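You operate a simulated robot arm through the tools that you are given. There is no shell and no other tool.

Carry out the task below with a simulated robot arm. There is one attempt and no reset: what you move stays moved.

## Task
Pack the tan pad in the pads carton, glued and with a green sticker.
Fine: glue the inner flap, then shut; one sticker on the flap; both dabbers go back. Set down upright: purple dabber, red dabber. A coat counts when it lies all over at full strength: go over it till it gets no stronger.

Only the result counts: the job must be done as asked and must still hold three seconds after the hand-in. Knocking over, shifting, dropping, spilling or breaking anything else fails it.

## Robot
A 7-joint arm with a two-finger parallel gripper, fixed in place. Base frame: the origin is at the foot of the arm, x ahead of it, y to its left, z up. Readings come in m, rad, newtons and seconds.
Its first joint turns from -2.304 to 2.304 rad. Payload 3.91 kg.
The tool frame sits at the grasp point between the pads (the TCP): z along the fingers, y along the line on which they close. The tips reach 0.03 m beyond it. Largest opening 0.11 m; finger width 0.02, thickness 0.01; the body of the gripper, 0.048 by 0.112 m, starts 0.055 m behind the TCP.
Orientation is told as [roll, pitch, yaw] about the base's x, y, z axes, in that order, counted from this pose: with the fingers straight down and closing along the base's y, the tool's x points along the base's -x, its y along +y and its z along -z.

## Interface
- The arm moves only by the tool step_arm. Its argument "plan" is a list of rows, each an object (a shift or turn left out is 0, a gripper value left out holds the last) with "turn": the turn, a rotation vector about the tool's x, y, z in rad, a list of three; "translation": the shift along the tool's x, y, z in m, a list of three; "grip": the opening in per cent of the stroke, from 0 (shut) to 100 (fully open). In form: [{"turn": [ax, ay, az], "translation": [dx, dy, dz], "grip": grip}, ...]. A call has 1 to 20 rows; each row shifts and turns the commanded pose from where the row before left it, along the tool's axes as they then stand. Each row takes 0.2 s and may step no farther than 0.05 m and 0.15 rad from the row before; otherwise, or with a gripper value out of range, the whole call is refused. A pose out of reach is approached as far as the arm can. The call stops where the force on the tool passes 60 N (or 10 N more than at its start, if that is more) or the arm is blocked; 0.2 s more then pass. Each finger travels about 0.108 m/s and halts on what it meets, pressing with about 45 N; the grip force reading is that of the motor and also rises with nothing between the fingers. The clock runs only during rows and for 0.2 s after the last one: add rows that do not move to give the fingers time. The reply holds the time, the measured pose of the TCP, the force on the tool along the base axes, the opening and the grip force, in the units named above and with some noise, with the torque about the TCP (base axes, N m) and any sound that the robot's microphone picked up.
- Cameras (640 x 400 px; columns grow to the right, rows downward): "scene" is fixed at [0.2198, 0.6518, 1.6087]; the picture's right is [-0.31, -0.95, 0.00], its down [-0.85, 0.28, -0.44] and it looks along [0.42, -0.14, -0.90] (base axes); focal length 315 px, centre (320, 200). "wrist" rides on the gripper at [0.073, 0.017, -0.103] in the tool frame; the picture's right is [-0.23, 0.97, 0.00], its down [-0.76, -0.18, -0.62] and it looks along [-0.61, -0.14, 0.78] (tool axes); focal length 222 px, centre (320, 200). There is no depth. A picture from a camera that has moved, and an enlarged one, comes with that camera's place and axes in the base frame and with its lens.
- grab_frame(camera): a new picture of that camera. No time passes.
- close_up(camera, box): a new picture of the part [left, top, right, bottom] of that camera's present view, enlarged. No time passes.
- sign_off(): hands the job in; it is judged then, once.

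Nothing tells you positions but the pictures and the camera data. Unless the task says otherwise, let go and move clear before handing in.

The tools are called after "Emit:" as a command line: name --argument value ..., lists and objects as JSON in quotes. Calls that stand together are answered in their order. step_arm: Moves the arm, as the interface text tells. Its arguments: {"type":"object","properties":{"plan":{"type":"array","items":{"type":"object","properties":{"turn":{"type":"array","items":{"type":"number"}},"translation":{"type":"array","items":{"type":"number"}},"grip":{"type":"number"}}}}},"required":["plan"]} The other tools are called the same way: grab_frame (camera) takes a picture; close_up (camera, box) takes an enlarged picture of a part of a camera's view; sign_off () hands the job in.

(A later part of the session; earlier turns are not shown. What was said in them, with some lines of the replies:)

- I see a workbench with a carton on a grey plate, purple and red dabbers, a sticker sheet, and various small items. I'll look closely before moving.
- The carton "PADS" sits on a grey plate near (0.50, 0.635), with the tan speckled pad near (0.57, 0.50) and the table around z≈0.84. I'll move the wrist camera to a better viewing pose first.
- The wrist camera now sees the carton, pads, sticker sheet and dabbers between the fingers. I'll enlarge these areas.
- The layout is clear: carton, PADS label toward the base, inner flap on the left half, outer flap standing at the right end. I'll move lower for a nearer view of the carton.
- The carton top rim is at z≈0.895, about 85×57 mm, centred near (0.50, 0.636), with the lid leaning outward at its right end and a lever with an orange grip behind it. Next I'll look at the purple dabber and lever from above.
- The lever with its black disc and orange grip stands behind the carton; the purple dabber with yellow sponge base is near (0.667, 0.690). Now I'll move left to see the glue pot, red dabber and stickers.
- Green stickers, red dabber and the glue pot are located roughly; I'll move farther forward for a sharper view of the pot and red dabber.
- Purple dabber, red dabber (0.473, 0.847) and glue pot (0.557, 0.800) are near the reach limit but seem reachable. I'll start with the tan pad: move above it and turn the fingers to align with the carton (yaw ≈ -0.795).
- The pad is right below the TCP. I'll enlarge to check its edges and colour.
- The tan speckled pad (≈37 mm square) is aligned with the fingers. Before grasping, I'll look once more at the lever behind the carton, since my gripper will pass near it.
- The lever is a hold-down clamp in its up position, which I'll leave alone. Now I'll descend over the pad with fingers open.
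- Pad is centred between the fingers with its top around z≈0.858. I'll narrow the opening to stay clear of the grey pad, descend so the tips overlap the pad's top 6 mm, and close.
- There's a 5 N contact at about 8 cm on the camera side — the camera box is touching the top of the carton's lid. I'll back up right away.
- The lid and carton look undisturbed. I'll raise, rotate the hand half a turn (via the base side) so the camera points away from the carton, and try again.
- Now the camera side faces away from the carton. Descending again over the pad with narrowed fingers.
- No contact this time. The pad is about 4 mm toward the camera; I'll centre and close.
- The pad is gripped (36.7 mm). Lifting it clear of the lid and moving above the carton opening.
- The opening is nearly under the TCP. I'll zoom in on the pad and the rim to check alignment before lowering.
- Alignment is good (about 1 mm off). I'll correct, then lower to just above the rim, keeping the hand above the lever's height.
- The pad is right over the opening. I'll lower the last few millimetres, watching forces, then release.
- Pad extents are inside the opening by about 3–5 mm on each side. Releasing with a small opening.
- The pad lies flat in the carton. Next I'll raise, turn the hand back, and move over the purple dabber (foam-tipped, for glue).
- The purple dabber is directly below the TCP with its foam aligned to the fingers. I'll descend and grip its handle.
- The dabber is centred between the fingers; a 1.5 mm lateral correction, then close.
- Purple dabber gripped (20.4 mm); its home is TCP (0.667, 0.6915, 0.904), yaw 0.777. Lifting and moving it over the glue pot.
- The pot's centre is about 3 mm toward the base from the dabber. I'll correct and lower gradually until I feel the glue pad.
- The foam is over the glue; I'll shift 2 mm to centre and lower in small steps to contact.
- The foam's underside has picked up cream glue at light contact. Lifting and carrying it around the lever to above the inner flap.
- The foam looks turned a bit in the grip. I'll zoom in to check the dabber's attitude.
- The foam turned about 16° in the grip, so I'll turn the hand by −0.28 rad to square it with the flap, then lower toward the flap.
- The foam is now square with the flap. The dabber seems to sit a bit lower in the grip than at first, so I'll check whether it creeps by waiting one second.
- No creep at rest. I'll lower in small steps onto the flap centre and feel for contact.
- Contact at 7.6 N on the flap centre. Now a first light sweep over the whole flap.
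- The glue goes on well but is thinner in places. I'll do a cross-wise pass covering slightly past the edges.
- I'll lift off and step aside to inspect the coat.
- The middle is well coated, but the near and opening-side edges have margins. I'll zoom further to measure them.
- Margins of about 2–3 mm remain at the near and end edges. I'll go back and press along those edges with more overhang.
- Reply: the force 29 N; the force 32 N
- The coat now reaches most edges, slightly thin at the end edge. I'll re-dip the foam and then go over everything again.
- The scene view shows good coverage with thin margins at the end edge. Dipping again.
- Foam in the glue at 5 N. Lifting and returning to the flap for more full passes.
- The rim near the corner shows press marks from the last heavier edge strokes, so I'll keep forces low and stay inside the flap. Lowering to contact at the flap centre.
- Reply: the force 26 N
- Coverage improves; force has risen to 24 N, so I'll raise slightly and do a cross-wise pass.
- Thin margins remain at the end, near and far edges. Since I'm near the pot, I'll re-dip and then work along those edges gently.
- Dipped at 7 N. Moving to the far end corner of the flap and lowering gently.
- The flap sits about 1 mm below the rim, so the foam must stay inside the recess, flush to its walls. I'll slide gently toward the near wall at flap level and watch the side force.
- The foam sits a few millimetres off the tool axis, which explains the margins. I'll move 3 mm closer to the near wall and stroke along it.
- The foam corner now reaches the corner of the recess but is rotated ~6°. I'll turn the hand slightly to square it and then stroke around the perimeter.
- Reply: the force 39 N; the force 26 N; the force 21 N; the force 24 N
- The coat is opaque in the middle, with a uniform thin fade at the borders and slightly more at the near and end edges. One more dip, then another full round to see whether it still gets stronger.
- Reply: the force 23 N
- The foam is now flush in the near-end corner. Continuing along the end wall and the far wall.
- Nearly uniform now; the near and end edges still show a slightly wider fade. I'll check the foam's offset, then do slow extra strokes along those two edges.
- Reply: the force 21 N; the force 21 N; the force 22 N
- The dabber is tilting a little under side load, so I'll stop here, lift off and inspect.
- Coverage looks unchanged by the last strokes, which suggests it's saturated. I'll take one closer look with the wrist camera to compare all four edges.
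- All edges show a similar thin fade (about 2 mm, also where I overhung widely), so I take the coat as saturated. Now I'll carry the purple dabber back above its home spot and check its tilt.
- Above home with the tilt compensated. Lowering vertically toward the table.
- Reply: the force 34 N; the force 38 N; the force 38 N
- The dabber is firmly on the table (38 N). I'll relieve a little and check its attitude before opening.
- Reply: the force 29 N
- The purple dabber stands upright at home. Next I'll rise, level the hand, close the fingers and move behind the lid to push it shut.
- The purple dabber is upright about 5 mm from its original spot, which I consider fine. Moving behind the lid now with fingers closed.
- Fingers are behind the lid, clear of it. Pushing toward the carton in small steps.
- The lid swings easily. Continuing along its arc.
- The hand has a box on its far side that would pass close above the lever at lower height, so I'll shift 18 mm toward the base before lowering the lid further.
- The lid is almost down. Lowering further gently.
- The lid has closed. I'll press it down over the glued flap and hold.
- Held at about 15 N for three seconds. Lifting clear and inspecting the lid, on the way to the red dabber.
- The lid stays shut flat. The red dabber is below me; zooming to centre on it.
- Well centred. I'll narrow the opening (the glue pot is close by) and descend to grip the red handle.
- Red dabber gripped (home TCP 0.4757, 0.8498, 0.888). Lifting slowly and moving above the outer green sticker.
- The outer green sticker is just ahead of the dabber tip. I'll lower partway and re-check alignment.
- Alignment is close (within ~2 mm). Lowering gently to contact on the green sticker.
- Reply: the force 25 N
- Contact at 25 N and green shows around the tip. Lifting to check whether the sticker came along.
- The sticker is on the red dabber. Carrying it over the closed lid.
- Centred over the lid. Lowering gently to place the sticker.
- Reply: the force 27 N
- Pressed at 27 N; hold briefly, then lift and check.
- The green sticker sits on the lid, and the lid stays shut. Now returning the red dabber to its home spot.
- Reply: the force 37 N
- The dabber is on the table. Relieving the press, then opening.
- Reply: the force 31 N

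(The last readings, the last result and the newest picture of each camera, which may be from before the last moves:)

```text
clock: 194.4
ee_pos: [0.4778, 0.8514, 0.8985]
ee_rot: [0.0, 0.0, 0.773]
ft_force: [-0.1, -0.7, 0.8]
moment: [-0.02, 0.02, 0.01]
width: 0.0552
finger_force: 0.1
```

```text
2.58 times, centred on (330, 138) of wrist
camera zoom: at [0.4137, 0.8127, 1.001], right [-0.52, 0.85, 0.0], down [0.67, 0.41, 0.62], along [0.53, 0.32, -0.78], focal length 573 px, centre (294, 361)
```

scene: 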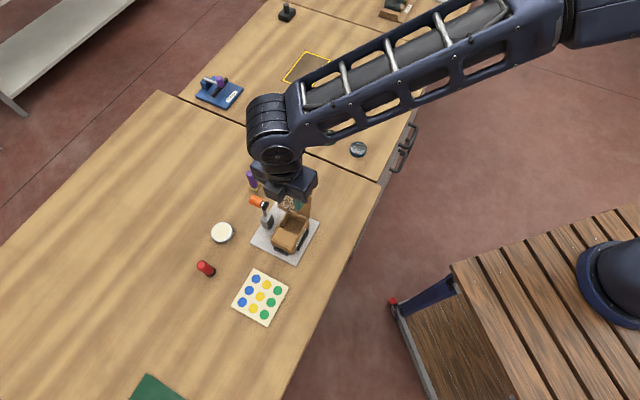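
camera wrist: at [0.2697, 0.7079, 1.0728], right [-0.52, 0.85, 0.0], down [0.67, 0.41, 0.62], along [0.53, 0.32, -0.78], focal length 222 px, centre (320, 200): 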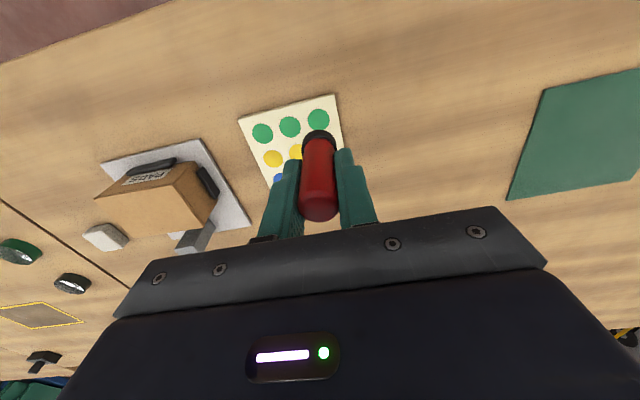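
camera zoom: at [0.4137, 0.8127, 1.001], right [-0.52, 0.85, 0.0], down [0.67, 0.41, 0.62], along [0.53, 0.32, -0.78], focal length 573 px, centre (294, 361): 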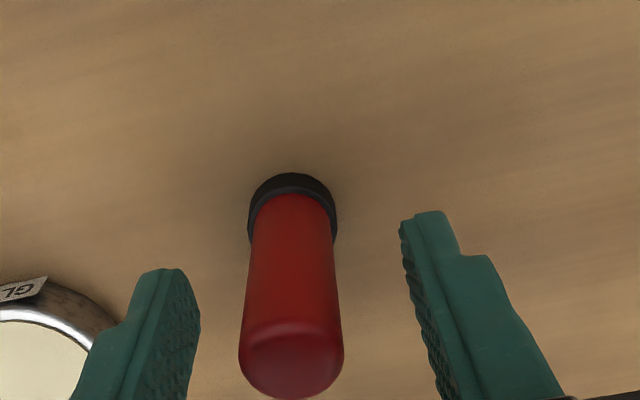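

Red dabber stands upright. Rising straight up and then inspecting everything.

Emit:
step_arm --plan '[{"translation": [0, 0, -0.02]}, {"translation": [0, 0, -0.04]}, {"translation": [0, 0, -0.04]}, {"translation": [0, 0, -0.045]}, {"translation": [0.045, 0, -0.02]}, {"translation": [0.045, 0, -0.02]}, {"translation": [0.045, 0, 0]}, {"translation": [0.045, 0, 0]}, {"translation": [0.045, 0, 0]}, {"translation": [0.045, 0, 0]}, {}]'

Emit:
grab_frame --camera "scene"

Emit:
close_up --camera "scene" --box '[180, 150, 380, 275]'

Emit:
close_up --camera "scene" --box '[180, 230, 340, 330]'

```text
clock: 196.8
ee_pos: [0.2835, 0.662, 1.0798]
ee_rot: [-0.002, 0.0, 0.775]
ft_force: [0.6, 0.5, 0.0]
moment: [-0.01, -0.02, -0.02]
width: 0.0549
finger_force: 0.1
```

```text
taken
```

scene: 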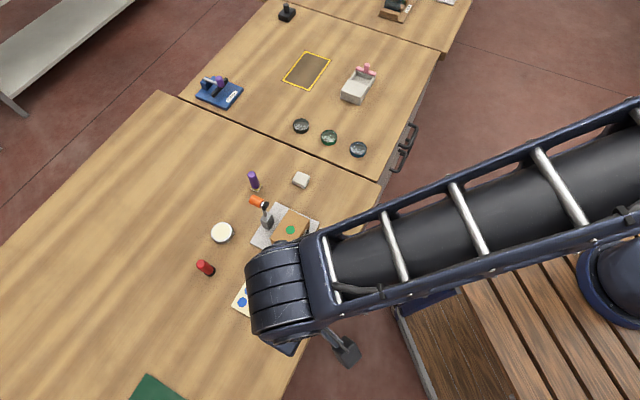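

```text
3.20 times, centred on (280, 212) of scene
camera zoom: at [0.2198, 0.6518, 1.6087], right [-0.31, -0.95, 0.0], down [-0.85, 0.28, -0.44], along [0.42, -0.14, -0.9], focal length 1007 px, centre (448, 160)
```

zoom: 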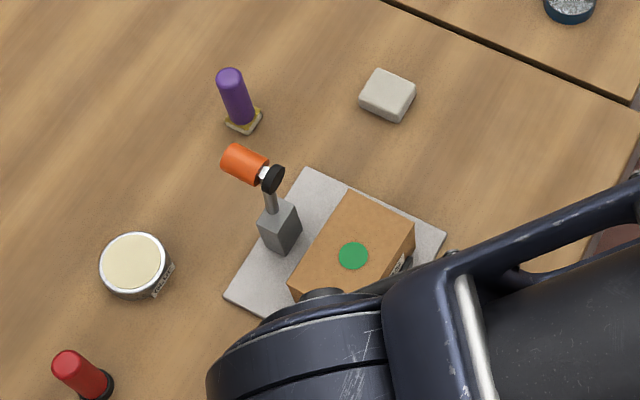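

```text
4.00 times, centred on (260, 280) of scene
camera zoom: at [0.2198, 0.6518, 1.6087], right [-0.31, -0.95, 0.0], down [-0.85, 0.28, -0.44], along [0.42, -0.14, -0.9], focal length 1258 px, centre (560, -120)
```

zoom: 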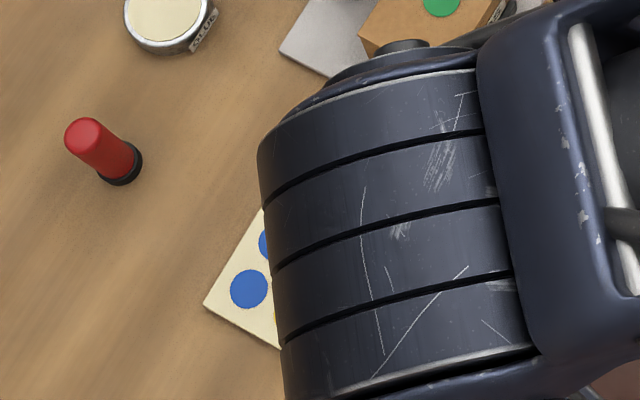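

Everything else is in place: pot, grey pad and lever unmoved, both dabbers upright. A last close look at the closed carton before handing in.

Emit:
grab_frame --camera "wrist"

Emit:
close_up --camera "scene" --box '[255, 190, 325, 250]'

```text
taken
camera wrist: at [0.219, 0.6237, 1.1844], right [-0.52, 0.85, 0.0], down [0.67, 0.41, 0.62], along [0.53, 0.32, -0.78], focal length 222 px, centre (320, 200)
```

wrist: 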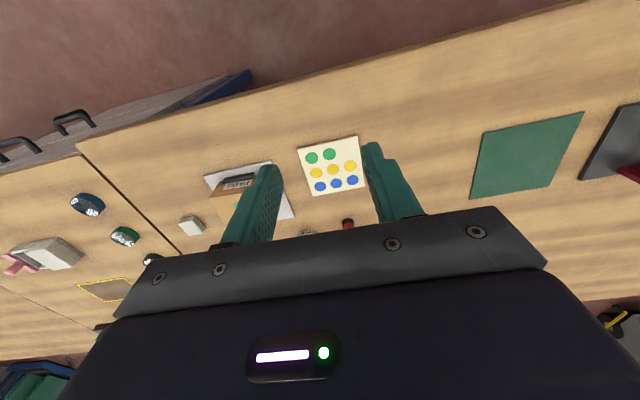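

```text
6.67 times, centred on (290, 220) of scene
camera zoom: at [0.2198, 0.6518, 1.6087], right [-0.31, -0.95, 0.0], down [-0.85, 0.28, -0.44], along [0.42, -0.14, -0.9], focal length 2097 px, centre (520, 67)
```

zoom: 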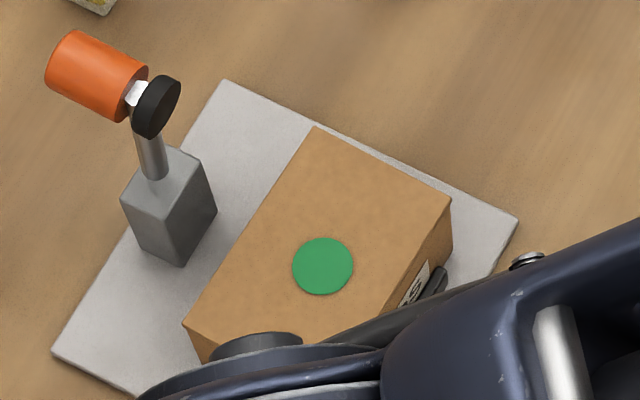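

Emit:
step_arm --plan '[{"translation": [0, -0.045, 0]}, {"translation": [0, -0.045, 0]}, {"translation": [-0.02, -0.045, 0.01]}, {"translation": [-0.03, -0.02, 0.02]}, {}]'

Emit:
close_up --camera "wrist" --box '[240, 100, 400, 215]'

Emit:
close_up --camera "scene" --box '[180, 200, 340, 330]'

```text
refused: row 3 steps farther than a row can; nothing moved
```

```text
3.48 times, centred on (320, 158) of wrist
camera zoom: at [0.219, 0.6237, 1.1844], right [-0.52, 0.85, 0.0], down [0.67, 0.41, 0.62], along [0.53, 0.32, -0.78], focal length 773 px, centre (320, 348)
```

zoom: 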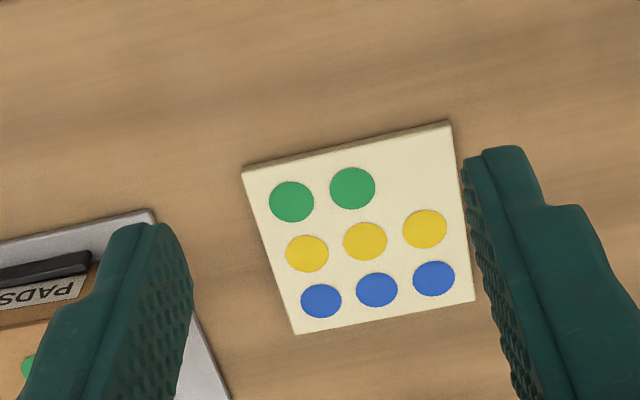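

```text
3.08 times, centred on (260, 265) of scene
camera zoom: at [0.2198, 0.6518, 1.6087], right [-0.31, -0.95, 0.0], down [-0.85, 0.28, -0.44], along [0.42, -0.14, -0.9], focal length 968 px, centre (505, 0)
```

zoom: 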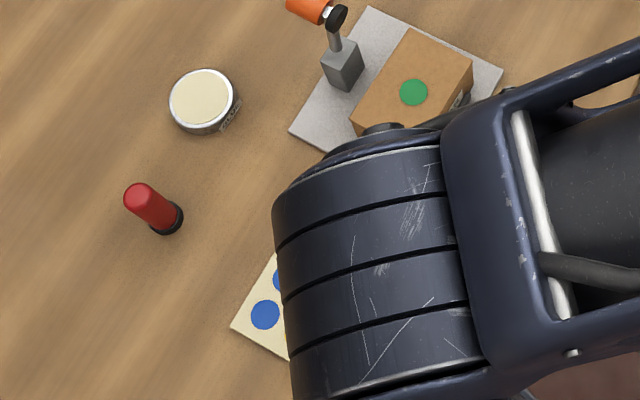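

Emit:
step_arm --plan '[{"translation": [0, -0.045, 0]}, {"translation": [0, -0.045, 0]}, {"translation": [0, -0.045, 0]}, {"translation": [-0.02, -0.02, 0.01]}, {}]'

Emit:
close_up --camera "wrist" --box '[240, 100, 400, 215]'

Emit:
close_up --camera "scene" --box '[180, 200, 340, 330]'

```text
clock: 198.0
ee_pos: [0.4083, 0.5665, 1.072]
ee_rot: [-0.001, 0.0, 0.774]
ft_force: [-0.5, -0.3, -0.1]
moment: [0.0, 0.03, 0.01]
width: 0.0551
finger_force: 0.2
```

```text
3.48 times, centred on (320, 158) of wrist
camera zoom: at [0.3435, 0.528, 1.1765], right [-0.52, 0.85, 0.0], down [0.67, 0.41, 0.62], along [0.53, 0.32, -0.78], focal length 773 px, centre (320, 348)
```

zoom: 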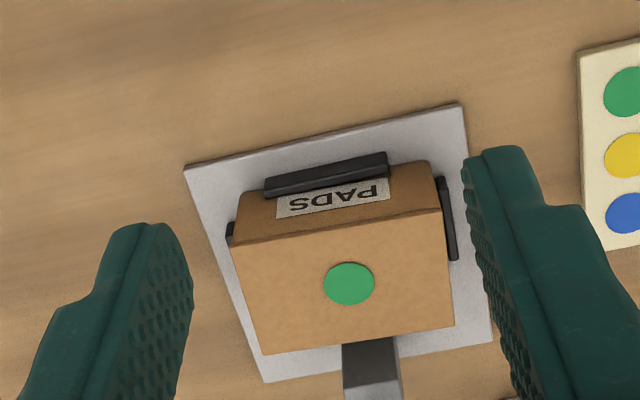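

```text
3.08 times, centred on (260, 265) of scene
camera zoom: at [0.2198, 0.6518, 1.6087], right [-0.31, -0.95, 0.0], down [-0.85, 0.28, -0.44], along [0.42, -0.14, -0.9], focal length 968 px, centre (505, 0)
```

zoom: 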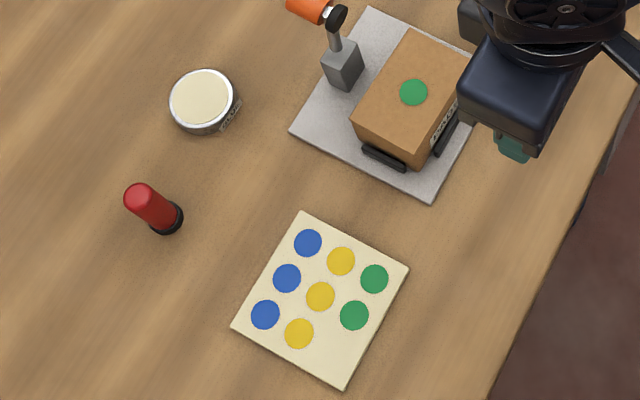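

The carton is shut flush with one green sticker on the flap. The tan pad is inside, both dabbers stand upright at their spots, and nothing else has moved. The arm is clear, so I'm handing in.

Emit:
sign_off

```text
The job is handed in.
```

The job is handed in. The tan pad is in the pads carton, the inner flap is glued, the lid is shut flush, and one green sticker is on it.

- **Glue coat:** I re-dipped and went over the inner flap until more strokes made no visible difference. A thin, paler border of about 2 mm stayed along all four edges, so I can't say for certain the coat was at full strength right to the edge. I pressed the lid down on it at about 15 N for three seconds, and it stayed shut after that.
- **Dabbers:** both are back and standing upright. The red one is within about 2 mm of where it was. The purple one is about 5 mm off.
- **Carton:** it slid a couple of millimetres inside its fixture while I was gluing. Some strokes pressed hard on the rim, up to 35 N, and the pictures showed faint marks there.
- **Early contact:** the wrist camera box briefly touched the open lid at about 5 N before I turned the hand around. Nothing moved that I could see.
- **Everything else:** the glue pot, grey pad, sticker sheet and clamp lever all look to be where they started.
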